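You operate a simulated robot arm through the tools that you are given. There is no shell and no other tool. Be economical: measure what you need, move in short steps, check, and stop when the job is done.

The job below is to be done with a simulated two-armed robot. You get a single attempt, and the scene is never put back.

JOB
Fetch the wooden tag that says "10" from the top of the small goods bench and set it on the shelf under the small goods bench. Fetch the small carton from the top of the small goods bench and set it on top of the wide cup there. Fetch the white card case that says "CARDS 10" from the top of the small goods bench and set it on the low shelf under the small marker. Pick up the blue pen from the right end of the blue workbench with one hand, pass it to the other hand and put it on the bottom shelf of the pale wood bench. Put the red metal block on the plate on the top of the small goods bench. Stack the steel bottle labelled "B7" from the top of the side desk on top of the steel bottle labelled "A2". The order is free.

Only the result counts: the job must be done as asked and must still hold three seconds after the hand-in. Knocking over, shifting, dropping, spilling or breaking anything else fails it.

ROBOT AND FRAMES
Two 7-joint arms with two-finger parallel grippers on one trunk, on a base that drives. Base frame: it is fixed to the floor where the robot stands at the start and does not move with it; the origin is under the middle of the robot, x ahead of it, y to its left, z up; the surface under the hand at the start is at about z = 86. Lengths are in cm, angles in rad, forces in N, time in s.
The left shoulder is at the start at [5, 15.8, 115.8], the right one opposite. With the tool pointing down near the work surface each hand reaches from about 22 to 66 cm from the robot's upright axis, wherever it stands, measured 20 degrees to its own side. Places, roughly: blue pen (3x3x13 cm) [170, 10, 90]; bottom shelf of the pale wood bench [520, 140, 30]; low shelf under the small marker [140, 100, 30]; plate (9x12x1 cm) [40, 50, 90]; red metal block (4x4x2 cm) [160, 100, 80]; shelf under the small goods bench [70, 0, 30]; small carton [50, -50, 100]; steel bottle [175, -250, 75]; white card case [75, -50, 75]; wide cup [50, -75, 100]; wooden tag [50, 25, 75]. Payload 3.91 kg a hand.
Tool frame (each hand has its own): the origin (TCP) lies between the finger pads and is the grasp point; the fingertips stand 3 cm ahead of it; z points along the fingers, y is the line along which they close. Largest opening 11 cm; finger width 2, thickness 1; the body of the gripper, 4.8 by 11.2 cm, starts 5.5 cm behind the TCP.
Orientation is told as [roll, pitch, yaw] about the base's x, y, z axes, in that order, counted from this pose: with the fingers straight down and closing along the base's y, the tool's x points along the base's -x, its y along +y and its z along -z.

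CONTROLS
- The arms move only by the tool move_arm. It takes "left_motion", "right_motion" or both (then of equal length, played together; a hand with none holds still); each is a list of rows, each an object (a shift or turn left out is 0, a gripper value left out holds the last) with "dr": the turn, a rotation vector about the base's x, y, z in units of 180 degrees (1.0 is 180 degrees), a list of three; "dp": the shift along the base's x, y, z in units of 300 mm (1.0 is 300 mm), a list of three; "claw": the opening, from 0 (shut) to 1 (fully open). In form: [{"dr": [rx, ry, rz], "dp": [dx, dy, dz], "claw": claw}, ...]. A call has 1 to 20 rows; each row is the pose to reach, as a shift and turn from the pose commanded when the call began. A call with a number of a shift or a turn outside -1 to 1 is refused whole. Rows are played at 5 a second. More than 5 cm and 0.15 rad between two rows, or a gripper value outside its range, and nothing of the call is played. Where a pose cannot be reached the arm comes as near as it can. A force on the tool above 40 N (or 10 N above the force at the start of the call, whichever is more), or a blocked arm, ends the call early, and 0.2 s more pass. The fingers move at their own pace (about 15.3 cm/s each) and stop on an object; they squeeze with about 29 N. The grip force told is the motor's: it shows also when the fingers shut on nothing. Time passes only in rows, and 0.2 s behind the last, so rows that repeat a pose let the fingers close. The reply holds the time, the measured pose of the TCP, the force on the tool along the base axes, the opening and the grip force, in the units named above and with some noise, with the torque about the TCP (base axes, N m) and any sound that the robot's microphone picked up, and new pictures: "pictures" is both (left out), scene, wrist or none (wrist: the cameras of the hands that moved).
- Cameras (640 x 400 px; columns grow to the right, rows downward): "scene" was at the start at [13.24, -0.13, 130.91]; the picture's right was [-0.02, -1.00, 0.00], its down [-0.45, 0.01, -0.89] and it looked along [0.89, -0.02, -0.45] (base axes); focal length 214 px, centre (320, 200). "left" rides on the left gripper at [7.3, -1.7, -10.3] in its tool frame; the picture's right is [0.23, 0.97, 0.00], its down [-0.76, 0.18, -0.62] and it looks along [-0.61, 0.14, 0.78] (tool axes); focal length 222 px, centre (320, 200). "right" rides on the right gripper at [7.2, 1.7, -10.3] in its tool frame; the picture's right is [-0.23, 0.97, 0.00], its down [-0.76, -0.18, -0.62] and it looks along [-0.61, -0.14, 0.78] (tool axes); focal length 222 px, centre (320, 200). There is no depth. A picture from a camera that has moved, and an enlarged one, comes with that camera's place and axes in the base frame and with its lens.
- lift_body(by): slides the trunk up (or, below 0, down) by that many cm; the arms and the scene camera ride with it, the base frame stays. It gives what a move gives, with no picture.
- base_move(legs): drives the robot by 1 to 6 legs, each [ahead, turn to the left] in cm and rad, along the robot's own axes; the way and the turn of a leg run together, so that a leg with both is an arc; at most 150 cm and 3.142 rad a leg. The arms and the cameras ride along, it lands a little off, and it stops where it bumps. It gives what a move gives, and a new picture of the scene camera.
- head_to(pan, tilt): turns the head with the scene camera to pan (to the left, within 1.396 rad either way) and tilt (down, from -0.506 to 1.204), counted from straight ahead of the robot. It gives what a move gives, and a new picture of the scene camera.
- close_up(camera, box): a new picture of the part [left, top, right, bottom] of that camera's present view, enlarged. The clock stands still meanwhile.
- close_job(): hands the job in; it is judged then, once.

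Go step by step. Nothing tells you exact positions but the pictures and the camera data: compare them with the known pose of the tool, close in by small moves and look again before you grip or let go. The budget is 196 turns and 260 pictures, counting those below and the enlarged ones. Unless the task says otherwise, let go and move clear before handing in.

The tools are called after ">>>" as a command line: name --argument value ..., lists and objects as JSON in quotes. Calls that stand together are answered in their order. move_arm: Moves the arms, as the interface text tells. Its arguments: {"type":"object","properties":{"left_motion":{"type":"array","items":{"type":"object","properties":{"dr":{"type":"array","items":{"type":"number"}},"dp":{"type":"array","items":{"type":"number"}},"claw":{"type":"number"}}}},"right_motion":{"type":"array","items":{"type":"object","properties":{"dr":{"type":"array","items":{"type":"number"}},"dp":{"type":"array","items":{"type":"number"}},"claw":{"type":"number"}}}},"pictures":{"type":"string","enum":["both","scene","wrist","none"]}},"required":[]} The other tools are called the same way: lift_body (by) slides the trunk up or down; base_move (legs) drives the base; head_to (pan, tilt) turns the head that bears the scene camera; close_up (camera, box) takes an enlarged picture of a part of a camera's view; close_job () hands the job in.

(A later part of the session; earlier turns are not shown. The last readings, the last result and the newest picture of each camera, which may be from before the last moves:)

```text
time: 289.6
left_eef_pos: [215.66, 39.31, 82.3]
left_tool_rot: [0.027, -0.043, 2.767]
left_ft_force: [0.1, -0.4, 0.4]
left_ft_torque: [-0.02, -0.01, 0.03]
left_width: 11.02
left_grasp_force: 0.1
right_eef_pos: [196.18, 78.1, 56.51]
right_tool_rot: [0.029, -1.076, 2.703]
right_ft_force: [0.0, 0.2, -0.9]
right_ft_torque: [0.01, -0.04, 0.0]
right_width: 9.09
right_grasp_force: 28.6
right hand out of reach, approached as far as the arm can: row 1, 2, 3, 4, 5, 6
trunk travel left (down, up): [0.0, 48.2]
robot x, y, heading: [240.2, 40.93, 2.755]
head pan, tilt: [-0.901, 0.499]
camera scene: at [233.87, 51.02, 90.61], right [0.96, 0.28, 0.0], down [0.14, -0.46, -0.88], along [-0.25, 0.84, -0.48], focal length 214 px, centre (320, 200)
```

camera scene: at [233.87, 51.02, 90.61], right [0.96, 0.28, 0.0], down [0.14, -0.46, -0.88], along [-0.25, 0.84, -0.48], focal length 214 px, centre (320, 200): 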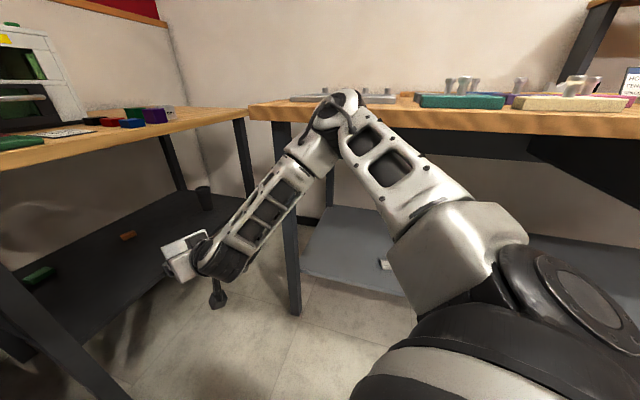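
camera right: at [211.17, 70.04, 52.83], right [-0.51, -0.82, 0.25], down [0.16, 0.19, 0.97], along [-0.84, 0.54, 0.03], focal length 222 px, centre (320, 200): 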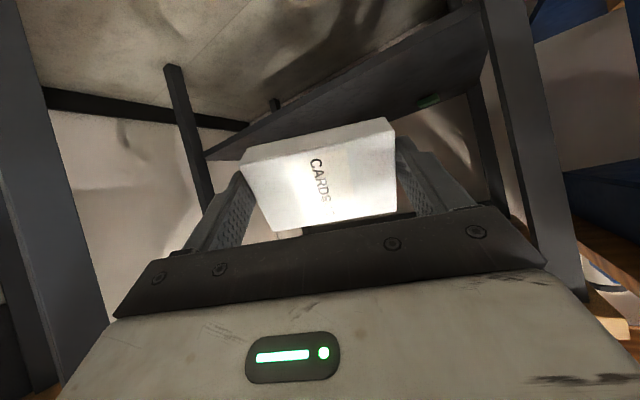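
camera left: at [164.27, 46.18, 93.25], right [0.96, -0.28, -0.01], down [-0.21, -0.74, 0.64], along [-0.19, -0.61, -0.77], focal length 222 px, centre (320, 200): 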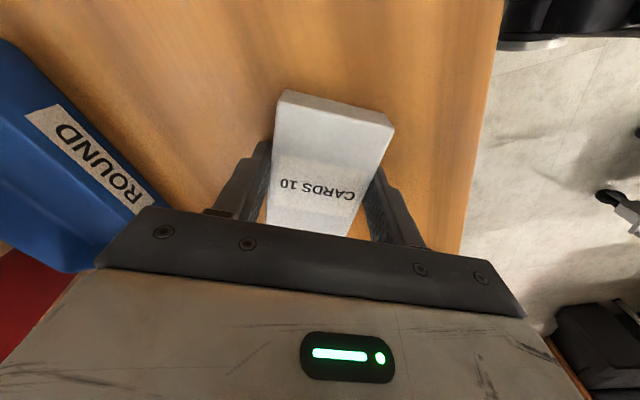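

The shoulder is at a limit in this posture. I'll mimic the wrist-turn sequence that preceded the left arm's good posture: tool-down, yaw −1.45, and back.

>>> move_arm --right_motion '[{"dp": [0.05, -0.02, 0.03], "dr": [-0.016, -0.039, 0]}, {"dp": [0.1, -0.04, 0.05], "dr": [-0.032, -0.078, 0]}, {"dp": [0.15, -0.06, 0.08], "dr": [-0.048, -0.117, 0]}, {"dp": [0.2, -0.08, 0.1], "dr": [-0.064, -0.156, 0]}, {"dp": [0.25, -0.1, 0.12], "dr": [-0.08, -0.195, 0]}, {"dp": [0.3, -0.12, 0.13], "dr": [-0.096, -0.234, 0]}, {"dp": [0.35, -0.13, 0.13], "dr": [-0.112, -0.273, 0]}, {"dp": [0.4, -0.14, 0.13], "dr": [-0.126, -0.312, 0.01]}, {"dp": [0.45, -0.15, 0.13], "dr": [-0.126, -0.32, 0.015]}]' --pictures "none"

>>> move_arm --right_motion '[{"dr": [0, 0, -0.046]}, {"dr": [0, 0, -0.092]}, {"dr": [0, 0, -0.138]}, {"dr": [0, 0, -0.184]}, {"dr": [0, 0, -0.23]}, {"dr": [0, 0, -0.276]}, {"dr": [0, 0, -0.322]}, {"dr": [0, 0, -0.368]}, {"dr": [0, 0, -0.414]}, {"dr": [0, 0, -0.46]}]' --pictures "scene"

```text
time: 291.6
left_eef_pos: [215.75, 39.32, 82.2]
left_tool_rot: [0.026, -0.042, 2.766]
left_ft_force: [-0.2, -0.3, -1.0]
left_ft_torque: [0.02, -0.03, 0.03]
left_width: 11.03
left_grasp_force: 0.0
right_eef_pos: [209.32, 73.92, 60.3]
right_tool_rot: [0.01, -0.017, 2.774]
right_ft_force: [0.6, 0.3, -0.4]
right_ft_torque: [-0.02, -0.03, 0.0]
right_width: 9.12
right_grasp_force: 29.2
trunk travel left (down, up): [0.0, 48.2]
robot x, y, heading: [239.54, 40.38, 2.757]
head pan, tilt: [-0.901, 0.499]
```

```text
time: 293.8
left_eef_pos: [215.89, 39.31, 82.23]
left_tool_rot: [0.025, -0.042, 2.766]
left_ft_force: [-0.7, 0.3, 0.6]
left_ft_torque: [-0.04, 0.0, 0.0]
left_width: 10.99
left_grasp_force: 0.1
right_eef_pos: [209.39, 73.89, 60.31]
right_tool_rot: [0.01, -0.019, 1.326]
right_ft_force: [-0.1, -0.8, -1.4]
right_ft_torque: [0.0, 0.01, 0.01]
right_width: 9.11
right_grasp_force: 29.2
trunk travel left (down, up): [0.0, 48.2]
robot x, y, heading: [240.2, 41.0, 2.755]
head pan, tilt: [-0.901, 0.499]
camera scene: at [233.87, 51.01, 90.62], right [0.96, 0.28, 0.0], down [0.14, -0.46, -0.88], along [-0.25, 0.84, -0.48], focal length 214 px, centre (320, 200)
```

scene: 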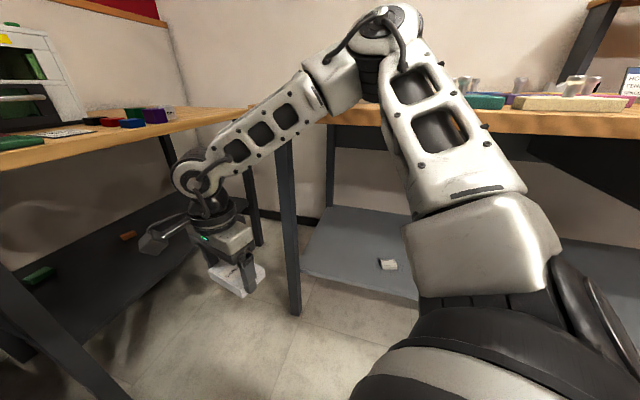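

>>> move_arm --right_motion '[{"dp": [0.03, -0.01, 0.03], "dr": [0, 0, 0.046]}, {"dp": [0.06, -0.02, 0.05], "dr": [0, 0, 0.092]}, {"dp": [0.09, -0.03, 0.08], "dr": [0, 0, 0.138]}, {"dp": [0.12, -0.04, 0.1], "dr": [0, 0, 0.184]}, {"dp": [0.15, -0.05, 0.13], "dr": [0, 0, 0.23]}, {"dp": [0.18, -0.06, 0.15], "dr": [0, 0, 0.276]}, {"dp": [0.21, -0.08, 0.18], "dr": [0, 0, 0.322]}, {"dp": [0.24, -0.1, 0.2], "dr": [0, 0, 0.368]}, {"dp": [0.27, -0.12, 0.23], "dr": [0, 0, 0.414]}, {"dp": [0.3, -0.14, 0.26], "dr": [0, 0, 0.456]}]' --pictures "scene"

```text
time: 296.0
left_eef_pos: [215.72, 39.3, 82.19]
left_tool_rot: [0.026, -0.042, 2.766]
left_ft_force: [0.5, -1.1, -0.2]
left_ft_torque: [0.04, -0.02, -0.01]
left_width: 10.99
left_grasp_force: 0.0
right_eef_pos: [218.44, 69.52, 68.3]
right_tool_rot: [0.01, -0.018, 2.763]
right_ft_force: [-0.3, 0.0, -0.7]
right_ft_torque: [-0.05, 0.01, -0.01]
right_width: 9.13
right_grasp_force: 28.6
trunk travel left (down, up): [0.0, 48.2]
robot x, y, heading: [240.16, 40.91, 2.759]
head pan, tilt: [-0.901, 0.499]
camera scene: at [233.86, 51.01, 90.62], right [0.96, 0.28, 0.0], down [0.14, -0.46, -0.88], along [-0.25, 0.84, -0.48], focal length 214 px, centre (320, 200)
```

scene: 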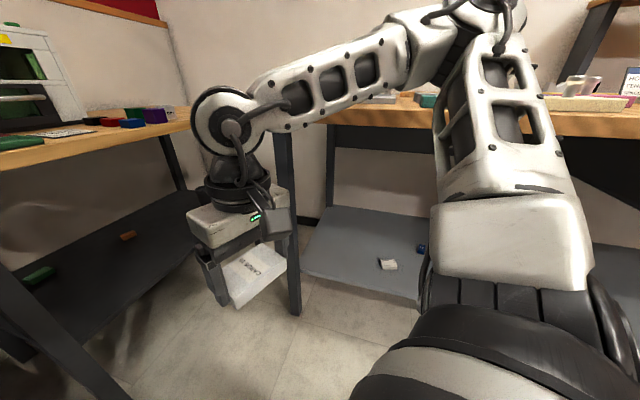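

Posture changed. Retry the pitch-and-lower sequence.

>>> move_arm --right_motion '[{"dp": [-0.053, 0.005, -0.1], "dr": [0.011, 0.028, 0]}, {"dp": [-0.106, 0.01, -0.2], "dr": [0.022, 0.056, 0]}, {"dp": [-0.159, 0.015, -0.3], "dr": [0.034, 0.084, 0]}, {"dp": [-0.212, 0.02, -0.4], "dr": [0.045, 0.112, 0]}, {"dp": [-0.265, 0.025, -0.5], "dr": [0.056, 0.14, 0]}, {"dp": [-0.318, 0.03, -0.6], "dr": [0.067, 0.168, 0]}, {"dp": [-0.371, 0.035, -0.7], "dr": [0.079, 0.196, 0]}, {"dp": [-0.424, 0.04, -0.8], "dr": [0.094, 0.232, 0]}, {"dp": [-0.477, 0.045, -0.9], "dr": [0.094, 0.232, 0]}, {"dp": [-0.53, 0.05, -1.0], "dr": [0.094, 0.232, 0]}]' --pictures "scene"

```text
time: 298.2
left_eef_pos: [215.75, 39.26, 82.18]
left_tool_rot: [0.028, -0.042, 2.766]
left_ft_force: [0.1, 0.2, -0.6]
left_ft_torque: [-0.01, 0.0, 0.01]
left_width: 11.0
left_grasp_force: 0.1
right_eef_pos: [205.85, 75.96, 48.59]
right_tool_rot: [0.002, -0.803, 2.764]
right_ft_force: [0.3, -0.4, -0.8]
right_ft_torque: [-0.02, -0.05, -0.01]
right_width: 9.13
right_grasp_force: 29.4
right hand out of reach, approached as far as the arm can: row 7, 8, 9, 10
trunk travel left (down, up): [0.0, 48.2]
robot x, y, heading: [240.23, 40.65, 2.753]
head pan, tilt: [-0.901, 0.499]
camera scene: at [233.87, 51.01, 90.62], right [0.96, 0.28, 0.0], down [0.14, -0.46, -0.88], along [-0.25, 0.84, -0.48], focal length 214 px, centre (320, 200)
```

scene: 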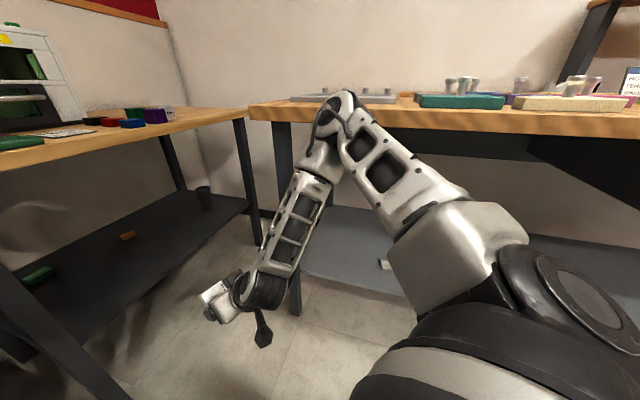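

Same limit. I'll mirror the full wrist excursion (yaw to + first, then −), with the left hand moved clear.

>>> move_arm --left_motion '[{"dp": [-0.06, 0.02, 0]}, {"dp": [-0.12, 0.05, 0]}, {"dp": [-0.2, 0.07, 0]}, {"dp": [-0.28, 0.1, 0]}, {"dp": [-0.36, 0.13, 0]}, {"dp": [-0.42, 0.15, 0]}, {"dp": [-0.42, 0.15, 0]}, {"dp": [-0.42, 0.15, 0]}]' --right_motion '[{"dp": [0.06, -0.03, 0.1], "dr": [-0.013, -0.032, 0]}, {"dp": [0.12, -0.06, 0.2], "dr": [-0.026, -0.064, 0]}, {"dp": [0.18, -0.09, 0.3], "dr": [-0.039, -0.096, 0]}, {"dp": [0.24, -0.12, 0.4], "dr": [-0.052, -0.128, 0]}, {"dp": [0.3, -0.15, 0.5], "dr": [-0.065, -0.16, 0]}, {"dp": [0.34, -0.17, 0.6], "dr": [-0.078, -0.192, 0]}, {"dp": [0.38, -0.2, 0.7], "dr": [-0.09, -0.224, 0]}, {"dp": [0.42, -0.21, 0.8], "dr": [-0.098, -0.242, 0]}]' --pictures "none"

>>> move_arm --right_motion '[{"dp": [0.0, -0.02, -0.06], "dr": [0, 0, 0.044]}, {"dp": [0.0, -0.04, -0.12], "dr": [0, 0, 0.088]}, {"dp": [0.0, -0.06, -0.18], "dr": [0, 0, 0.132]}, {"dp": [0.0, -0.08, -0.24], "dr": [0, 0, 0.176]}, {"dp": [0.0, -0.1, -0.3], "dr": [0, 0, 0.22]}, {"dp": [0.0, -0.12, -0.36], "dr": [0, 0, 0.264]}, {"dp": [0.0, -0.14, -0.42], "dr": [0, 0, 0.308]}, {"dp": [0.0, -0.16, -0.48], "dr": [0, 0, 0.352]}, {"dp": [0.0, -0.18, -0.54], "dr": [0, 0, 0.396]}, {"dp": [0.0, -0.2, -0.6], "dr": [0, 0, 0.44]}, {"dp": [0.0, -0.22, -0.65], "dr": [0, 0, 0.484]}]' --pictures "scene"

```text
time: 300.0
left_eef_pos: [203.04, 43.81, 82.14]
left_tool_rot: [0.028, -0.043, 2.766]
left_ft_force: [0.2, -0.4, 0.9]
left_ft_torque: [-0.03, 0.0, 0.03]
left_width: 11.0
left_grasp_force: 0.1
right_eef_pos: [218.21, 69.96, 72.43]
right_tool_rot: [0.009, 0.017, 2.76]
right_ft_force: [0.3, -0.4, -0.6]
right_ft_torque: [-0.03, 0.02, -0.02]
right_width: 9.16
right_grasp_force: 28.5
trunk travel left (down, up): [0.0, 48.2]
robot x, y, heading: [240.12, 40.44, 2.754]
head pan, tilt: [-0.901, 0.499]
```

```text
time: 302.4
left_eef_pos: [203.08, 43.79, 82.23]
left_tool_rot: [0.027, -0.042, 2.767]
left_ft_force: [-0.1, 0.3, -0.3]
left_ft_torque: [0.02, 0.0, 0.0]
left_width: 10.96
left_grasp_force: 0.1
right_eef_pos: [218.23, 63.65, 53.8]
right_tool_rot: [0.01, 0.017, -2.069]
right_ft_force: [-0.1, -0.5, -1.0]
right_ft_torque: [-0.01, -0.01, -0.01]
right_width: 9.12
right_grasp_force: 28.9
right hand out of reach, approached as far as the arm can: row 11
trunk travel left (down, up): [0.0, 48.2]
robot x, y, heading: [240.04, 40.68, 2.756]
head pan, tilt: [-0.901, 0.499]
camera scene: at [233.87, 51.01, 90.62], right [0.96, 0.28, 0.0], down [0.14, -0.46, -0.88], along [-0.25, 0.84, -0.48], focal length 214 px, centre (320, 200)
```

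scene: 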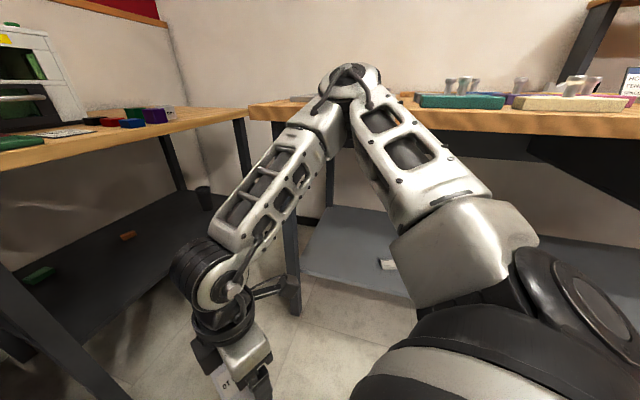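

>>> move_arm --right_motion '[{"dp": [0, 0, 0.08], "dr": [0, 0, -0.045]}, {"dp": [0, 0, 0.16], "dr": [0, 0, -0.09]}, {"dp": [0, 0, 0.24], "dr": [0, 0, -0.135]}, {"dp": [0, 0.01, 0.32], "dr": [0, 0, -0.18]}, {"dp": [0, 0.03, 0.4], "dr": [0, 0, -0.225]}, {"dp": [-0.02, 0.05, 0.45], "dr": [0, 0, -0.27]}, {"dp": [-0.04, 0.08, 0.45], "dr": [0, 0, -0.315]}, {"dp": [-0.06, 0.11, 0.45], "dr": [0, 0, -0.36]}, {"dp": [-0.08, 0.14, 0.45], "dr": [0, 0, -0.405]}, {"dp": [-0.1, 0.17, 0.45], "dr": [0, 0, -0.45]}, {"dp": [-0.12, 0.2, 0.42], "dr": [0, 0, -0.495]}, {"dp": [-0.14, 0.23, 0.38], "dr": [0, 0, -0.54]}, {"dp": [-0.16, 0.26, 0.34], "dr": [0, 0, -0.585]}, {"dp": [-0.18, 0.29, 0.3], "dr": [0, 0, -0.63]}, {"dp": [-0.2, 0.31, 0.26], "dr": [0, 0, -0.675]}, {"dp": [-0.22, 0.33, 0.2], "dr": [0, 0, -0.72]}, {"dp": [-0.24, 0.35, 0.1], "dr": [0, 0, -0.765]}, {"dp": [-0.25, 0.36, 0.0], "dr": [0, 0, -0.81]}, {"dp": [-0.25, 0.36, -0.1], "dr": [0, 0, -0.855]}, {"dp": [-0.25, 0.36, -0.2], "dr": [0, 0, -0.9]}]' --pictures "scene"

```text
time: 306.6
left_eef_pos: [203.21, 43.85, 82.24]
left_tool_rot: [0.028, -0.041, 2.767]
left_ft_force: [-0.7, -0.3, -0.1]
left_ft_torque: [0.01, 0.01, -0.02]
left_width: 11.0
left_grasp_force: 0.2
right_eef_pos: [210.7, 74.54, 47.69]
right_tool_rot: [0.011, 0.016, 1.382]
right_ft_force: [-0.3, 0.2, -0.8]
right_ft_torque: [-0.03, -0.02, -0.05]
right_width: 9.19
right_grasp_force: 28.7
trunk travel left (down, up): [0.0, 48.2]
robot x, y, heading: [240.23, 40.84, 2.756]
head pan, tilt: [-0.901, 0.499]
camera scene: at [233.87, 51.01, 90.62], right [0.96, 0.28, 0.0], down [0.14, -0.46, -0.88], along [-0.25, 0.84, -0.48], focal length 214 px, centre (320, 200)
```

scene: 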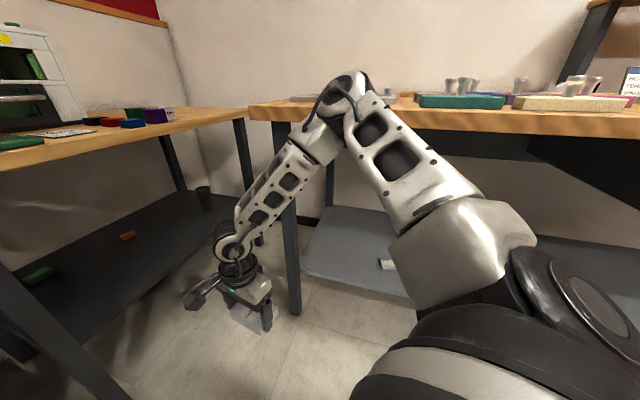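

>>> move_arm --right_motion '[{"dr": [0, 0, 0.046]}, {"dr": [0, 0, 0.092]}, {"dr": [0, 0, 0.138]}, {"dr": [0, 0, 0.184]}, {"dr": [0, 0, 0.23]}, {"dr": [0, 0, 0.276]}, {"dr": [0, 0, 0.322]}]' --pictures "none"

>>> move_arm --right_motion '[{"dp": [-0.03, 0.02, -0.02], "dr": [0.021, 0.024, 0]}, {"dp": [-0.06, 0.04, -0.04], "dr": [0.042, 0.047, 0]}, {"dp": [-0.09, 0.06, -0.07], "dr": [0.064, 0.071, 0]}, {"dp": [-0.12, 0.08, -0.1], "dr": [0.085, 0.094, 0]}, {"dp": [-0.16, 0.1, -0.14], "dr": [0.106, 0.118, 0]}, {"dp": [-0.2, 0.12, -0.18], "dr": [0.127, 0.141, 0]}, {"dp": [-0.24, 0.14, -0.24], "dr": [0.149, 0.165, 0]}, {"dp": [-0.28, 0.16, -0.3], "dr": [0.167, 0.186, 0]}]' --pictures "scene"

```text
time: 308.2
left_eef_pos: [203.14, 43.81, 82.08]
left_tool_rot: [0.028, -0.043, 2.767]
left_ft_force: [0.1, -0.1, 0.0]
left_ft_torque: [0.0, 0.02, 0.0]
left_width: 10.99
left_grasp_force: 0.0
right_eef_pos: [210.57, 74.53, 47.88]
right_tool_rot: [0.011, 0.015, 2.397]
right_ft_force: [-0.1, 1.2, -1.5]
right_ft_torque: [0.0, -0.05, -0.02]
right_width: 9.13
right_grasp_force: 29.3
trunk travel left (down, up): [0.0, 48.2]
robot x, y, heading: [240.31, 40.65, 2.76]
head pan, tilt: [-0.901, 0.499]
```

```text
time: 310.0
left_eef_pos: [203.1, 43.79, 82.16]
left_tool_rot: [0.028, -0.041, 2.766]
left_ft_force: [-0.4, -0.3, 0.8]
left_ft_torque: [-0.01, 0.02, 0.02]
left_width: 11.0
left_grasp_force: 0.0
right_eef_pos: [206.05, 83.08, 47.12]
right_tool_rot: [0.026, -0.771, 2.388]
right_ft_force: [0.1, 0.0, -1.4]
right_ft_torque: [-0.02, -0.01, 0.01]
right_width: 9.14
right_grasp_force: 29.0
right hand out of reach, approached as far as the arm can: row 4, 5, 6, 7, 8
trunk travel left (down, up): [0.0, 48.2]
robot x, y, heading: [239.92, 40.64, 2.758]
head pan, tilt: [-0.901, 0.499]
camera scene: at [233.87, 51.01, 90.62], right [0.96, 0.28, 0.0], down [0.14, -0.46, -0.88], along [-0.25, 0.84, -0.48], focal length 214 px, centre (320, 200)
```

scene: 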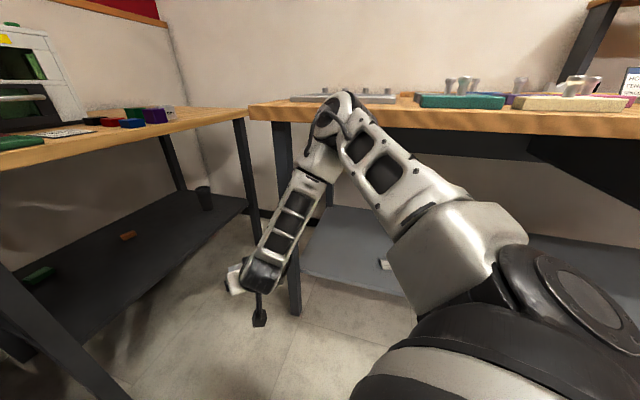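

>>> move_arm --right_motion '[{"dp": [0.02, -0.03, 0.1], "dr": [-0.02, -0.023, 0.0]}, {"dp": [0.03, -0.06, 0.2], "dr": [-0.041, -0.046, 0.01]}, {"dp": [0.03, -0.12, 0.3], "dr": [-0.062, -0.069, 0.02]}, {"dp": [0.0, -0.2, 0.36], "dr": [-0.083, -0.092, 0.04]}, {"dp": [-0.05, -0.3, 0.43], "dr": [-0.104, -0.115, 0.06]}, {"dp": [-0.12, -0.4, 0.43], "dr": [-0.125, -0.138, 0.08]}, {"dp": [-0.19, -0.5, 0.43], "dr": [-0.146, -0.161, 0.1]}, {"dp": [-0.24, -0.59, 0.43], "dr": [-0.164, -0.182, 0.117]}, {"dp": [-0.29, -0.66, 0.43], "dr": [-0.164, -0.182, 0.117]}]' --pictures "scene"

```text
time: 312.0
left_eef_pos: [203.12, 43.79, 82.14]
left_tool_rot: [0.026, -0.042, 2.767]
left_ft_force: [0.1, 0.1, 0.4]
left_ft_torque: [0.01, -0.02, -0.04]
left_width: 11.0
left_grasp_force: 0.1
right_eef_pos: [202.53, 67.2, 60.9]
right_tool_rot: [0.147, -0.011, 2.728]
right_ft_force: [0.2, -0.3, -1.0]
right_ft_torque: [-0.03, 0.0, 0.05]
right_width: 9.13
right_grasp_force: 28.8
right hand out of reach, approached as far as the arm can: row 7, 8, 9
trunk travel left (down, up): [0.0, 48.2]
robot x, y, heading: [240.17, 40.9, 2.758]
head pan, tilt: [-0.901, 0.499]
camera scene: at [233.87, 51.02, 90.62], right [0.96, 0.28, 0.0], down [0.14, -0.46, -0.88], along [-0.25, 0.84, -0.48], focal length 214 px, centre (320, 200)
```

scene: 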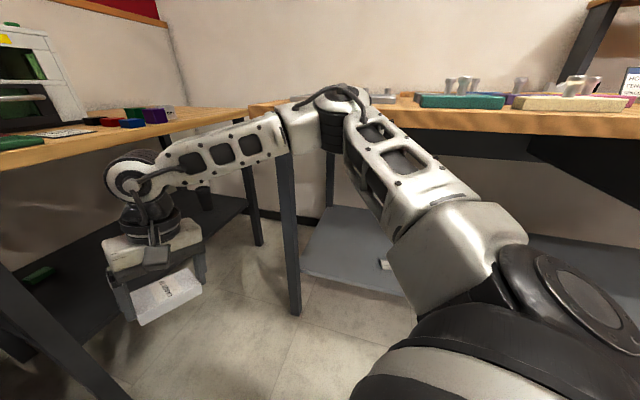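

Test whether the left arm can still take the low posture (empty-handed).

>>> move_arm --left_motion '[{"dp": [-0.02, 0.0, -0.12], "dr": [0.011, 0.028, 0]}, {"dp": [-0.05, 0.01, -0.24], "dr": [0.022, 0.056, 0]}, {"dp": [-0.08, 0.015, -0.36], "dr": [0.034, 0.084, 0]}, {"dp": [-0.11, 0.02, -0.48], "dr": [0.045, 0.112, 0]}, {"dp": [-0.15, 0.025, -0.6], "dr": [0.056, 0.14, 0]}, {"dp": [-0.19, 0.03, -0.72], "dr": [0.067, 0.168, 0]}, {"dp": [-0.23, 0.035, -0.84], "dr": [0.079, 0.196, 0]}, {"dp": [-0.27, 0.04, -0.96], "dr": [0.094, 0.232, 0]}, {"dp": [-0.3, 0.045, -1.0], "dr": [0.094, 0.232, 0]}]' --pictures "none"

>>> head_to --pan 0.6 --tilt 0.5

```text
time: 314.0
left_eef_pos: [193.93, 45.1, 51.94]
left_tool_rot: [0.016, -0.827, 2.77]
left_ft_force: [-0.7, 0.4, 0.6]
left_ft_torque: [0.0, -0.02, 0.0]
left_width: 11.03
left_grasp_force: 0.2
right_eef_pos: [202.56, 67.18, 60.9]
right_tool_rot: [0.144, -0.011, 2.727]
right_ft_force: [0.0, 0.1, -1.2]
right_ft_torque: [0.02, 0.04, 0.01]
right_width: 9.15
right_grasp_force: 28.9
trunk travel left (down, up): [0.0, 48.2]
robot x, y, heading: [240.25, 40.64, 2.764]
head pan, tilt: [-0.901, 0.499]
```

```text
time: 315.6
left_eef_pos: [193.98, 45.14, 52.12]
left_tool_rot: [0.017, -0.827, 2.771]
left_ft_force: [0.7, 0.9, -0.3]
left_ft_torque: [-0.01, 0.0, 0.0]
left_width: 11.0
left_grasp_force: 0.1
right_eef_pos: [202.55, 67.3, 60.91]
right_tool_rot: [0.145, -0.013, 2.726]
right_ft_force: [0.1, 0.2, -1.9]
right_ft_torque: [0.02, -0.01, 0.01]
right_width: 9.15
right_grasp_force: 29.4
trunk travel left (down, up): [0.0, 48.2]
robot x, y, heading: [239.95, 40.82, 2.755]
head pan, tilt: [0.6, 0.499]
camera scene: at [227.55, 40.34, 90.62], right [-0.21, 0.98, 0.0], down [0.47, 0.1, -0.88], along [-0.86, -0.19, -0.48], focal length 214 px, centre (320, 200)
```

scene: 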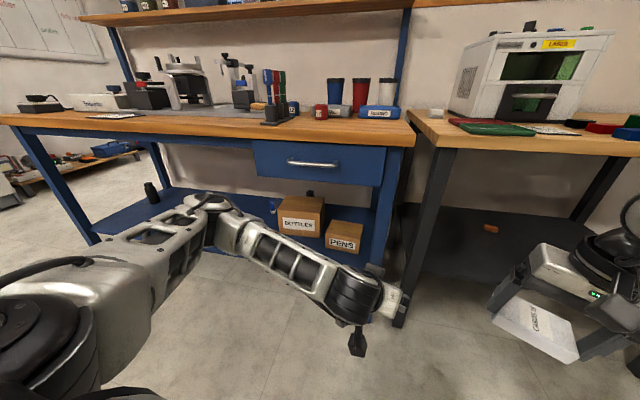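

The left arm's elbow goes low while the right's stays high. Raising the right hand well above its shoulder should let its elbow drop to the same posture.

>>> move_arm --right_motion '[{"dp": [0.07, 0.025, 0.12], "dr": [0.01, -0.004, 0.002]}, {"dp": [0.14, 0.05, 0.24], "dr": [0.02, -0.008, 0.004]}, {"dp": [0.21, 0.08, 0.36], "dr": [0.03, -0.012, 0.006]}, {"dp": [0.28, 0.11, 0.48], "dr": [0.042, -0.018, 0.01]}, {"dp": [0.35, 0.14, 0.6], "dr": [0.042, -0.018, 0.01]}, {"dp": [0.42, 0.17, 0.72], "dr": [0.042, -0.018, 0.01]}, {"dp": [0.49, 0.2, 0.84], "dr": [0.042, -0.018, 0.01]}, {"dp": [0.56, 0.23, 0.94], "dr": [0.042, -0.018, 0.01]}, {"dp": [0.6, 0.25, 1.0], "dr": [0.042, -0.018, 0.01]}]' --pictures "none"

>>> head_to --pan -0.5 --tilt 0.3

```text
time: 317.6
left_eef_pos: [194.03, 45.1, 52.1]
left_tool_rot: [0.014, -0.83, 2.77]
left_ft_force: [-0.2, 0.4, -0.1]
left_ft_torque: [0.01, 0.02, 0.0]
left_width: 10.99
left_grasp_force: 0.1
right_eef_pos: [220.22, 74.87, 90.89]
right_tool_rot: [0.002, -0.012, 2.76]
right_ft_force: [-0.6, 0.0, -0.7]
right_ft_torque: [0.03, -0.01, 0.0]
right_width: 9.12
right_grasp_force: 28.8
trunk travel left (down, up): [0.0, 48.2]
robot x, y, heading: [240.22, 40.88, 2.756]
head pan, tilt: [0.6, 0.499]
```

```text
time: 318.9
left_eef_pos: [193.92, 45.15, 52.14]
left_tool_rot: [0.015, -0.826, 2.77]
left_ft_force: [0.6, -0.7, 1.2]
left_ft_torque: [0.0, -0.02, 0.0]
left_width: 10.97
left_grasp_force: 0.0
right_eef_pos: [220.12, 74.84, 90.74]
right_tool_rot: [0.002, -0.012, 2.758]
right_ft_force: [-0.1, 0.5, -0.8]
right_ft_torque: [0.01, -0.03, -0.03]
right_width: 9.13
right_grasp_force: 29.0
trunk travel left (down, up): [0.0, 48.2]
robot x, y, heading: [240.37, 40.77, 2.751]
head pan, tilt: [-0.499, 0.3]
camera scene: at [230.5, 49.5, 92.46], right [0.77, 0.64, 0.0], down [0.19, -0.23, -0.96], along [-0.61, 0.74, -0.3], focal length 214 px, centre (320, 200)
```

scene: 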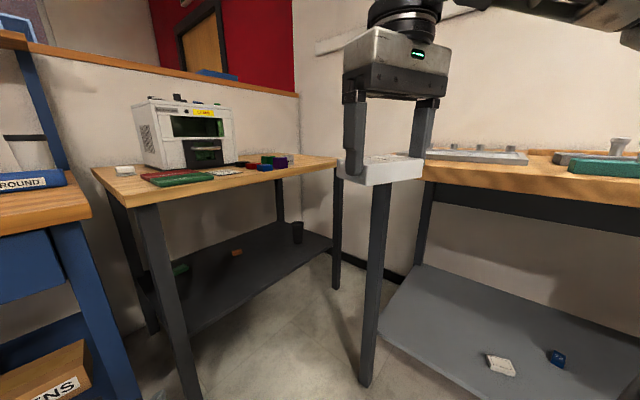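

The right elbow needs to swing outward. I'll back into open space and tip the right hand inward to draw the elbow out, then return.

>>> base_move --legs '[[0, -0.9], [-32, 0], [0, 0.9]]'

>>> move_arm --right_motion '[{"dp": [-0.02, -0.05, -0.06], "dr": [-0.04, 0.016, 0]}, {"dp": [-0.04, -0.1, -0.12], "dr": [-0.08, 0.032, 0]}, {"dp": [-0.06, -0.15, -0.18], "dr": [-0.12, 0.049, 0]}, {"dp": [-0.08, -0.2, -0.24], "dr": [-0.16, 0.065, 0]}, {"dp": [-0.1, -0.25, -0.3], "dr": [-0.2, 0.081, 0]}, {"dp": [-0.12, -0.28, -0.36], "dr": [-0.24, 0.097, 0]}, {"dp": [-0.12, -0.3, -0.42], "dr": [-0.28, 0.113, 0]}, {"dp": [-0.12, -0.32, -0.48], "dr": [-0.32, 0.13, 0]}, {"dp": [-0.12, -0.34, -0.54], "dr": [-0.36, 0.146, 0]}]' --pictures "scene"

```text
time: 325.7
left_eef_pos: [203.51, 13.37, 52.21]
left_tool_rot: [0.017, -0.829, 2.797]
left_ft_force: [0.4, 0.0, 0.5]
left_ft_torque: [0.0, -0.06, 0.04]
left_width: 11.01
left_grasp_force: 0.1
right_eef_pos: [229.01, 43.68, 90.85]
right_tool_rot: [0.002, -0.012, 2.786]
right_ft_force: [-0.2, 0.1, -2.0]
right_ft_torque: [-0.05, -0.04, 0.0]
right_width: 9.11
right_grasp_force: 29.5
trunk travel left (down, up): [0.0, 48.2]
robot x, y, heading: [249.68, 10.04, 2.782]
head pan, tilt: [-0.499, 0.3]
camera scene: at [239.86, 18.63, 92.46], right [0.76, 0.65, 0.0], down [0.19, -0.22, -0.96], along [-0.62, 0.72, -0.3], focal length 214 px, centre (320, 200)
```

scene: 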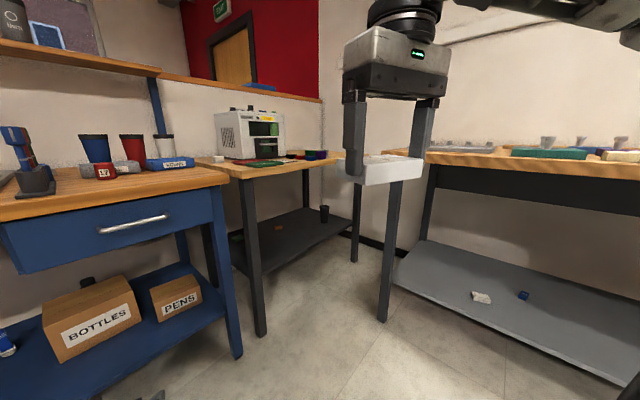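

```text
time: 327.7
left_eef_pos: [203.49, 13.39, 52.05]
left_tool_rot: [0.017, -0.828, 2.797]
left_ft_force: [-1.1, -0.3, 0.0]
left_ft_torque: [-0.01, 0.0, -0.01]
left_width: 11.01
left_grasp_force: 0.1
right_eef_pos: [225.48, 33.56, 74.62]
right_tool_rot: [1.223, -0.032, 2.754]
right_ft_force: [0.4, 0.3, -1.2]
right_ft_torque: [-0.01, -0.02, 0.01]
right_width: 9.13
right_grasp_force: 28.9
trunk travel left (down, up): [0.0, 48.2]
robot x, y, heading: [249.89, 9.88, 2.783]
head pan, tilt: [-0.499, 0.3]
camera scene: at [239.86, 18.62, 92.46], right [0.76, 0.65, 0.0], down [0.19, -0.22, -0.96], along [-0.62, 0.72, -0.3], focal length 214 px, centre (320, 200)
```

scene: 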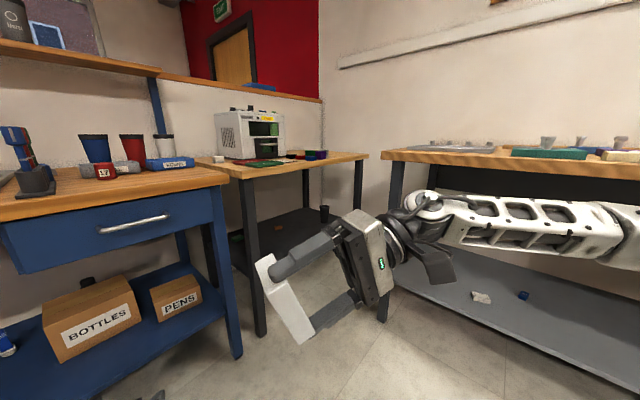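

The elbow is now out and low. Return to tool-down while lowering.

>>> move_arm --right_motion '[{"dp": [-0.02, 0.017, -0.06], "dr": [0.04, -0.015, 0]}, {"dp": [-0.04, 0.035, -0.12], "dr": [0.081, -0.03, 0]}, {"dp": [-0.06, 0.052, -0.18], "dr": [0.121, -0.046, 0]}, {"dp": [-0.08, 0.07, -0.24], "dr": [0.162, -0.061, 0]}, {"dp": [-0.1, 0.087, -0.3], "dr": [0.202, -0.076, 0]}, {"dp": [-0.13, 0.105, -0.37], "dr": [0.243, -0.091, 0]}, {"dp": [-0.15, 0.122, -0.43], "dr": [0.283, -0.107, 0]}, {"dp": [-0.17, 0.14, -0.49], "dr": [0.323, -0.122, 0]}, {"dp": [-0.187, 0.157, -0.55], "dr": [0.364, -0.137, 0]}]' --pictures "scene"

```text
time: 329.7
left_eef_pos: [203.48, 13.34, 52.0]
left_tool_rot: [0.015, -0.828, 2.795]
left_ft_force: [-0.7, 0.8, 0.2]
left_ft_torque: [0.01, 0.02, 0.0]
left_width: 11.01
left_grasp_force: 0.0
right_eef_pos: [219.59, 38.09, 58.23]
right_tool_rot: [-0.001, -0.037, 2.802]
right_ft_force: [-1.3, 0.3, -0.5]
right_ft_torque: [-0.03, -0.01, 0.01]
right_width: 9.12
right_grasp_force: 28.8
trunk travel left (down, up): [0.0, 48.2]
robot x, y, heading: [249.47, 9.84, 2.785]
head pan, tilt: [-0.499, 0.3]
camera scene: at [239.87, 18.62, 92.46], right [0.76, 0.65, 0.0], down [0.19, -0.22, -0.96], along [-0.62, 0.72, -0.3], focal length 214 px, centre (320, 200)
```

scene: 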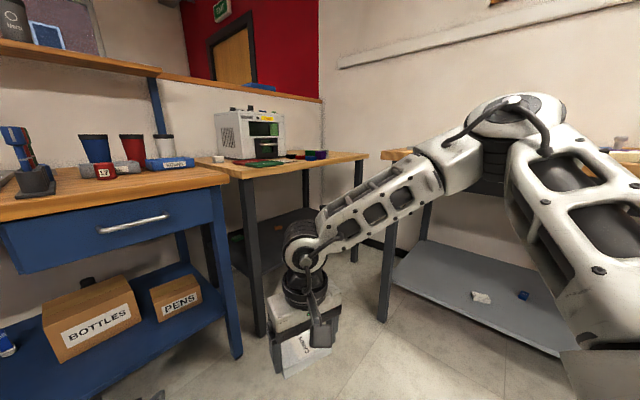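

>>> move_arm --right_motion '[{"dp": [-0.034, 0.005, -0.075], "dr": [0.011, 0.029, 0]}, {"dp": [-0.068, 0.01, -0.15], "dr": [0.022, 0.058, 0]}, {"dp": [-0.1, 0.015, -0.225], "dr": [0.033, 0.088, 0]}, {"dp": [-0.135, 0.02, -0.3], "dr": [0.044, 0.117, 0]}, {"dp": [-0.17, 0.025, -0.375], "dr": [0.055, 0.146, 0]}, {"dp": [-0.2, 0.03, -0.45], "dr": [0.066, 0.175, 0]}, {"dp": [-0.235, 0.035, -0.525], "dr": [0.077, 0.205, 0]}, {"dp": [-0.27, 0.04, -0.6], "dr": [0.086, 0.225, 0]}]' --pictures "scene"

```text
time: 331.5
left_eef_pos: [203.47, 13.33, 52.14]
left_tool_rot: [0.015, -0.831, 2.796]
left_ft_force: [0.0, -0.3, -0.1]
left_ft_torque: [0.02, 0.04, 0.01]
left_width: 11.02
left_grasp_force: 0.0
right_eef_pos: [214.87, 44.59, 48.34]
right_tool_rot: [-0.022, -0.793, 2.811]
right_ft_force: [-0.6, 0.2, -0.4]
right_ft_torque: [0.01, -0.02, -0.01]
right_width: 9.13
right_grasp_force: 28.8
right hand out of reach, approached as far as the arm can: row 4, 5, 6, 7, 8
trunk travel left (down, up): [0.0, 48.2]
robot x, y, heading: [249.45, 10.14, 2.778]
head pan, tilt: [-0.499, 0.3]
camera scene: at [239.86, 18.62, 92.46], right [0.76, 0.65, 0.0], down [0.19, -0.22, -0.96], along [-0.62, 0.72, -0.3], focal length 214 px, centre (320, 200)
```

scene: 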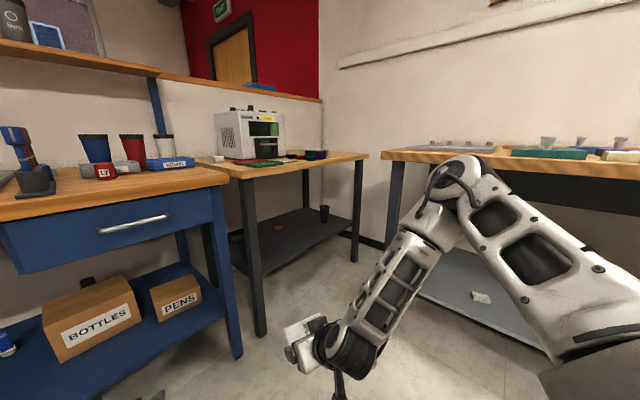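

Right arm truly can't get low; the left can. New plan: set the case back on the blue bench, take it lengthwise with the left hand, and insert with the left arm stretched sideways (robot facing north). First restore both arms.

>>> move_arm --left_motion '[{"dp": [0.04, -0.035, 0.1], "dr": [-0.01, -0.027, 0]}, {"dp": [0.08, -0.07, 0.2], "dr": [-0.02, -0.054, 0]}, {"dp": [0.12, -0.1, 0.3], "dr": [-0.03, -0.081, 0]}, {"dp": [0.16, -0.14, 0.41], "dr": [-0.041, -0.108, 0]}, {"dp": [0.2, -0.175, 0.52], "dr": [-0.051, -0.135, 0]}, {"dp": [0.25, -0.21, 0.62], "dr": [-0.061, -0.162, 0]}, {"dp": [0.3, -0.245, 0.73], "dr": [-0.072, -0.19, 0]}, {"dp": [0.35, -0.28, 0.83], "dr": [-0.082, -0.217, 0]}, {"dp": [0.39, -0.32, 0.93], "dr": [-0.092, -0.245, 0]}]' --right_motion '[{"dp": [0.05, -0.02, 0.08], "dr": [-0.01, -0.026, 0]}, {"dp": [0.1, -0.045, 0.16], "dr": [-0.02, -0.052, 0]}, {"dp": [0.15, -0.065, 0.24], "dr": [-0.03, -0.078, 0]}, {"dp": [0.2, -0.09, 0.32], "dr": [-0.04, -0.104, 0]}, {"dp": [0.25, -0.11, 0.4], "dr": [-0.05, -0.13, 0]}, {"dp": [0.3, -0.135, 0.48], "dr": [-0.06, -0.156, 0]}, {"dp": [0.35, -0.155, 0.56], "dr": [-0.07, -0.182, 0]}, {"dp": [0.4, -0.18, 0.64], "dr": [-0.08, -0.208, 0]}, {"dp": [0.44, -0.2, 0.72], "dr": [-0.089, -0.236, 0]}]' --pictures "none"

>>> lift_body --by 38

```text
time: 333.5
left_eef_pos: [215.31, 3.54, 80.13]
left_tool_rot: [0.027, -0.006, 2.791]
left_ft_force: [0.4, 0.0, -0.2]
left_ft_torque: [-0.01, 0.03, 0.0]
left_width: 11.02
left_grasp_force: 0.0
right_eef_pos: [227.89, 38.41, 69.76]
right_tool_rot: [-0.001, 0.003, 2.802]
right_ft_force: [-0.8, 0.4, -0.4]
right_ft_torque: [-0.02, -0.02, -0.01]
right_width: 9.13
right_grasp_force: 29.3
trunk travel left (down, up): [0.0, 48.2]
robot x, y, heading: [249.36, 10.27, 2.78]
head pan, tilt: [-0.499, 0.3]
```

```text
time: 337.2
left_eef_pos: [215.21, 3.71, 118.09]
left_tool_rot: [0.027, -0.005, 2.791]
left_ft_force: [0.2, -0.1, 0.9]
left_ft_torque: [0.01, -0.02, -0.02]
left_width: 10.99
left_grasp_force: 0.1
right_eef_pos: [227.95, 38.44, 107.65]
right_tool_rot: [-0.004, -0.001, 2.804]
right_ft_force: [0.4, -0.7, -1.9]
right_ft_torque: [-0.06, -0.01, -0.02]
right_width: 9.12
right_grasp_force: 29.0
trunk travel left (down, up): [-38.0, 10.2]
robot x, y, heading: [249.76, 9.62, 2.781]
head pan, tilt: [-0.499, 0.3]
```

>>> base_move --legs '[[0, -0.18], [47, 0], [0, 0.8]]'

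>>> head_to --pan -0.3 --tilt 0.85

```text
time: 342.7
left_eef_pos: [185.85, 8.59, 118.19]
left_tool_rot: [0.027, -0.005, -2.882]
left_ft_force: [0.5, -0.4, 0.0]
left_ft_torque: [-0.04, 0.01, 0.02]
left_width: 11.0
left_grasp_force: 0.1
right_eef_pos: [176.3, 44.44, 107.64]
right_tool_rot: [-0.006, -0.001, -2.869]
right_ft_force: [-0.8, -0.5, -1.4]
right_ft_torque: [0.02, 0.0, 0.0]
right_width: 9.12
right_grasp_force: 29.9
trunk travel left (down, up): [-38.0, 10.2]
robot x, y, heading: [210.34, 33.7, -2.89]
head pan, tilt: [-0.499, 0.3]
camera scene: at [197.5, 34.95, 130.46], right [0.24, 0.97, 0.0], down [0.29, -0.07, -0.96], along [-0.93, 0.23, -0.3], focal length 214 px, centre (320, 200)
```

scene: 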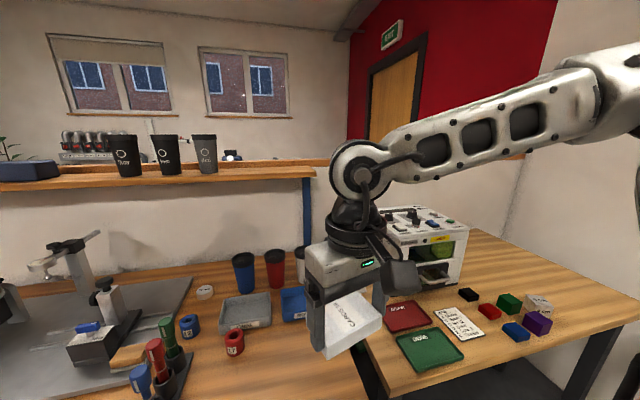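

```text
time: 343.7
left_eef_pos: [185.8, 8.59, 118.16]
left_tool_rot: [0.025, -0.006, -2.881]
left_ft_force: [0.6, -0.4, 0.5]
left_ft_torque: [-0.01, -0.03, -0.02]
left_width: 11.01
left_grasp_force: 0.2
right_eef_pos: [176.17, 44.39, 107.71]
right_tool_rot: [-0.002, -0.001, -2.869]
right_ft_force: [-0.3, 0.4, -0.6]
right_ft_torque: [0.01, -0.02, 0.0]
right_width: 9.11
right_grasp_force: 29.5
trunk travel left (down, up): [-38.0, 10.2]
robot x, y, heading: [210.3, 33.81, -2.889]
head pan, tilt: [-0.3, 0.85]
camera scene: at [198.74, 33.07, 125.63], right [0.05, 1.0, 0.0], down [0.75, -0.04, -0.66], along [-0.66, 0.03, -0.75], focal length 214 px, centre (320, 200)
```

scene: 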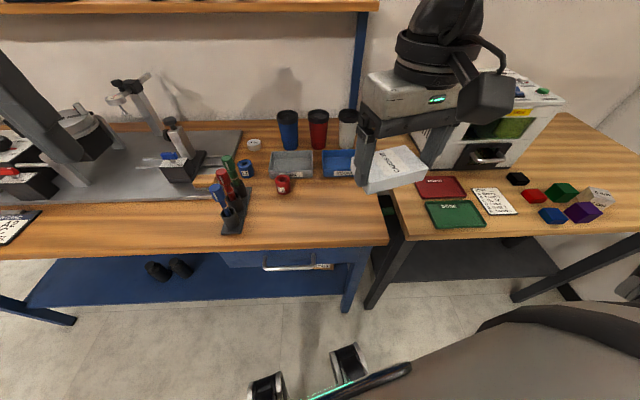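

>>> move_arm --right_motion '[{"dp": [-0.1, -0.04, 0]}, {"dp": [-0.2, -0.08, 0]}, {"dp": [-0.3, -0.13, -0.05]}, {"dp": [-0.4, -0.18, -0.15]}, {"dp": [-0.44, -0.197, -0.3]}, {"dp": [-0.44, -0.197, -0.45]}, {"dp": [-0.44, -0.197, -0.6]}]' --pictures "wrist"

```text
time: 345.3
left_eef_pos: [185.8, 8.79, 118.05]
left_tool_rot: [0.026, -0.005, -2.881]
left_ft_force: [-0.5, 0.4, 0.9]
left_ft_torque: [0.0, 0.04, -0.02]
left_width: 11.01
left_grasp_force: 0.0
right_eef_pos: [163.21, 39.0, 90.03]
right_tool_rot: [-0.002, -0.002, -2.87]
right_ft_force: [0.2, 0.1, -1.2]
right_ft_torque: [-0.03, 0.01, 0.0]
right_width: 9.11
right_grasp_force: 28.8
right hand out of reach, approached as far as the arm can: row 7
trunk travel left (down, up): [-38.0, 10.2]
robot x, y, heading: [210.44, 33.36, -2.893]
head pan, tilt: [-0.3, 0.85]
camera right: at [170.79, 39.44, 100.37], right [0.04, -1.0, 0.0], down [-0.78, -0.03, 0.62], along [-0.62, -0.03, -0.78], focal length 222 px, centre (320, 200)
```

right: 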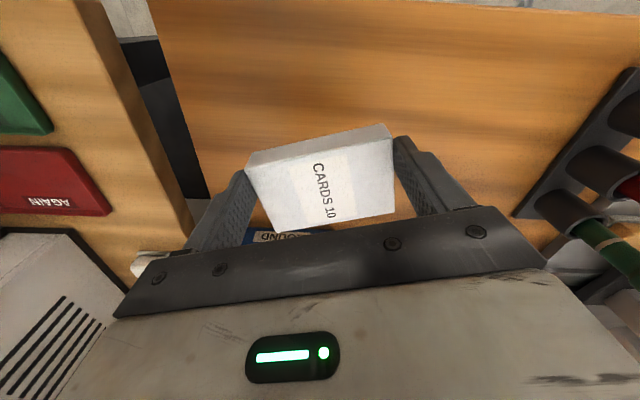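

Use the trunk for the last centimetres to the surface, then release.

>>> lift_body --by -6.2

>>> move_arm --right_motion '[{"dp": [0, 0, -0.006]}, {"dp": [0, 0, -0.012]}]' --pictures "none"

```text
time: 346.3
left_eef_pos: [185.78, 8.66, 111.92]
left_tool_rot: [0.026, -0.007, -2.883]
left_ft_force: [1.1, -0.7, 0.5]
left_ft_torque: [-0.02, 0.01, 0.01]
left_width: 11.01
left_grasp_force: 0.0
right_eef_pos: [163.21, 39.06, 84.06]
right_tool_rot: [-0.001, -0.001, -2.869]
right_ft_force: [-0.7, 1.6, 5.0]
right_ft_torque: [-0.2, -0.18, 0.04]
right_width: 9.13
right_grasp_force: 28.9
trunk travel left (down, up): [-31.8, 16.4]
robot x, y, heading: [210.36, 33.58, -2.889]
head pan, tilt: [-0.3, 0.85]
```

```text
time: 346.9
left_eef_pos: [186.12, 8.74, 111.93]
left_tool_rot: [0.027, -0.007, -2.881]
left_ft_force: [0.6, 1.0, 0.4]
left_ft_torque: [0.04, 0.02, 0.0]
left_width: 11.0
left_grasp_force: 0.1
right_eef_pos: [163.22, 39.13, 83.84]
right_tool_rot: [0.002, -0.009, -2.87]
right_ft_force: [-3.6, 0.7, 21.2]
right_ft_torque: [0.1, -0.19, -0.01]
right_width: 9.13
right_grasp_force: 28.9
trunk travel left (down, up): [-31.8, 16.4]
robot x, y, heading: [210.32, 33.13, -2.893]
head pan, tilt: [-0.3, 0.85]
```

>>> move_arm --right_motion '[{"dp": [0, 0, 0.015], "claw": 0.9}, {"dp": [0, 0, 0.015], "claw": 1}, {"dp": [0, 0, 0.015], "claw": 1}, {"dp": [0, 0, 0.12]}, {"dp": [0, 0, 0.26]}, {"dp": [0.05, 0.01, 0.4]}, {"dp": [0.15, 0.04, 0.5]}, {"dp": [0.28, 0.07, 0.58]}, {"dp": [0.41, 0.1, 0.66]}, {"dp": [0.55, 0.14, 0.7]}]' --pictures "none"

>>> base_move --legs '[[0, -0.75]]'

```text
time: 349.1
left_eef_pos: [185.9, 8.7, 112.01]
left_tool_rot: [0.028, -0.007, -2.882]
left_ft_force: [-0.3, 1.3, -0.9]
left_ft_torque: [0.02, -0.02, 0.04]
left_width: 11.02
left_grasp_force: 0.0
right_eef_pos: [179.78, 43.28, 104.48]
right_tool_rot: [-0.003, -0.001, -2.871]
right_ft_force: [-0.2, 0.0, 0.3]
right_ft_torque: [0.0, 0.03, 0.03]
right_width: 11.01
right_grasp_force: 0.0
trunk travel left (down, up): [-31.8, 16.4]
robot x, y, heading: [210.21, 33.54, -2.89]
head pan, tilt: [-0.3, 0.85]
```

```text
time: 351.5
left_eef_pos: [175.5, 32.09, 111.98]
left_tool_rot: [0.026, -0.007, 2.65]
left_ft_force: [-0.2, 0.3, -0.3]
left_ft_torque: [0.02, -0.03, -0.01]
left_width: 10.97
left_grasp_force: 0.1
right_eef_pos: [194.37, 61.53, 104.33]
right_tool_rot: [-0.003, -0.001, 2.663]
right_ft_force: [0.2, -0.5, 0.1]
right_ft_torque: [-0.02, -0.02, 0.01]
right_width: 10.99
right_grasp_force: 0.0
trunk travel left (down, up): [-31.8, 16.4]
robot x, y, heading: [210.21, 33.69, 2.642]
head pan, tilt: [-0.3, 0.85]
camera scene: at [201.48, 41.22, 119.42], right [0.72, 0.7, 0.0], down [0.52, -0.54, -0.66], along [-0.46, 0.47, -0.75], focal length 214 px, centre (320, 200)
```

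scene: 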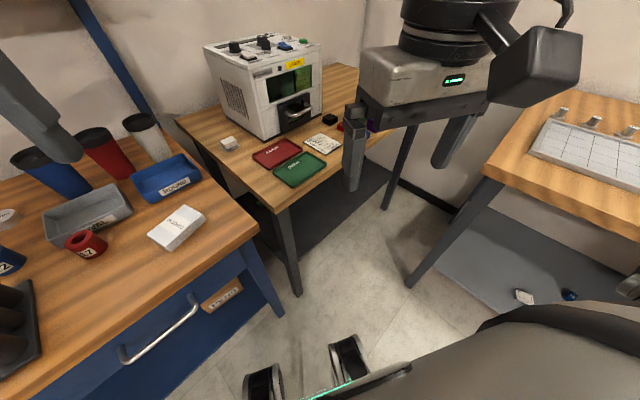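

>>> move_arm --left_motion '[{"dp": [-0.06, 0.03, -0.05], "dr": [0, 0, 0.035]}, {"dp": [-0.12, 0.066, -0.12], "dr": [0, 0, 0.07]}, {"dp": [-0.18, 0.1, -0.2], "dr": [-0.002, 0, 0.105]}, {"dp": [-0.24, 0.13, -0.28], "dr": [-0.004, 0, 0.14]}, {"dp": [-0.3, 0.165, -0.36], "dr": [-0.006, 0, 0.175]}, {"dp": [-0.36, 0.2, -0.46], "dr": [-0.008, 0, 0.21]}, {"dp": [-0.41, 0.23, -0.57], "dr": [-0.008, 0, 0.243]}]' --pictures "wrist"

```text
time: 353.1
left_eef_pos: [163.15, 39.05, 94.65]
left_tool_rot: [0.052, -0.005, -2.867]
left_ft_force: [-0.1, 0.3, -0.6]
left_ft_torque: [-0.04, 0.01, -0.02]
left_width: 11.0
left_grasp_force: 0.1
right_eef_pos: [194.48, 61.52, 104.44]
right_tool_rot: [-0.003, -0.001, 2.664]
right_ft_force: [0.1, 0.3, 0.2]
right_ft_torque: [0.02, 0.04, 0.01]
right_width: 11.02
right_grasp_force: 0.1
trunk travel left (down, up): [-31.8, 16.4]
robot x, y, heading: [210.46, 33.48, 2.642]
head pan, tilt: [-0.3, 0.85]
camera left: at [169.59, 43.16, 104.94], right [0.48, -0.87, 0.05], down [-0.69, -0.35, 0.63], along [-0.54, -0.34, -0.77], focal length 222 px, centre (320, 200)
```

left: 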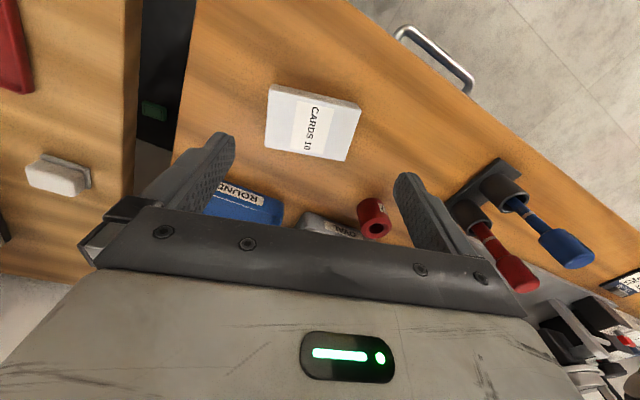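

>>> move_arm --left_motion '[{"dp": [-0.02, -0.003, -0.1], "dr": [0.016, 0.0045, 0.004], "claw": 1}, {"dp": [-0.022, -0.003, -0.22], "dr": [0.016, 0.0045, 0.004]}, {"dp": [-0.022, -0.003, -0.31], "dr": [0.016, 0.0045, 0.004]}, {"dp": [-0.022, -0.003, -0.365], "dr": [0.016, 0.0045, 0.004]}]' --pictures "wrist"

```text
time: 354.1
left_eef_pos: [162.45, 38.93, 83.78]
left_tool_rot: [-0.003, -0.003, -2.858]
left_ft_force: [0.0, 0.5, 0.4]
left_ft_torque: [-0.02, -0.03, -0.02]
left_width: 11.01
left_grasp_force: 0.0
right_eef_pos: [194.53, 61.6, 104.33]
right_tool_rot: [-0.003, 0.001, 2.662]
right_ft_force: [-0.3, -0.3, -0.5]
right_ft_torque: [0.0, -0.01, 0.01]
right_width: 10.98
right_grasp_force: 0.1
trunk travel left (down, up): [-31.8, 16.4]
robot x, y, heading: [210.36, 33.55, 2.646]
head pan, tilt: [-0.3, 0.85]
camera left: at [168.99, 42.65, 94.23], right [0.49, -0.87, 0.0], down [-0.68, -0.39, 0.63], along [-0.55, -0.31, -0.78], focal length 222 px, centre (320, 200)
```

left: 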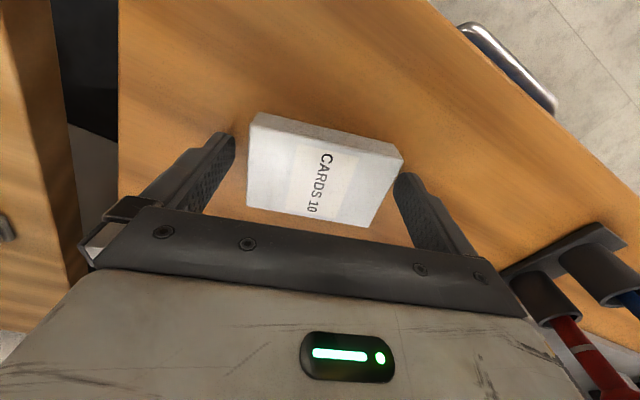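

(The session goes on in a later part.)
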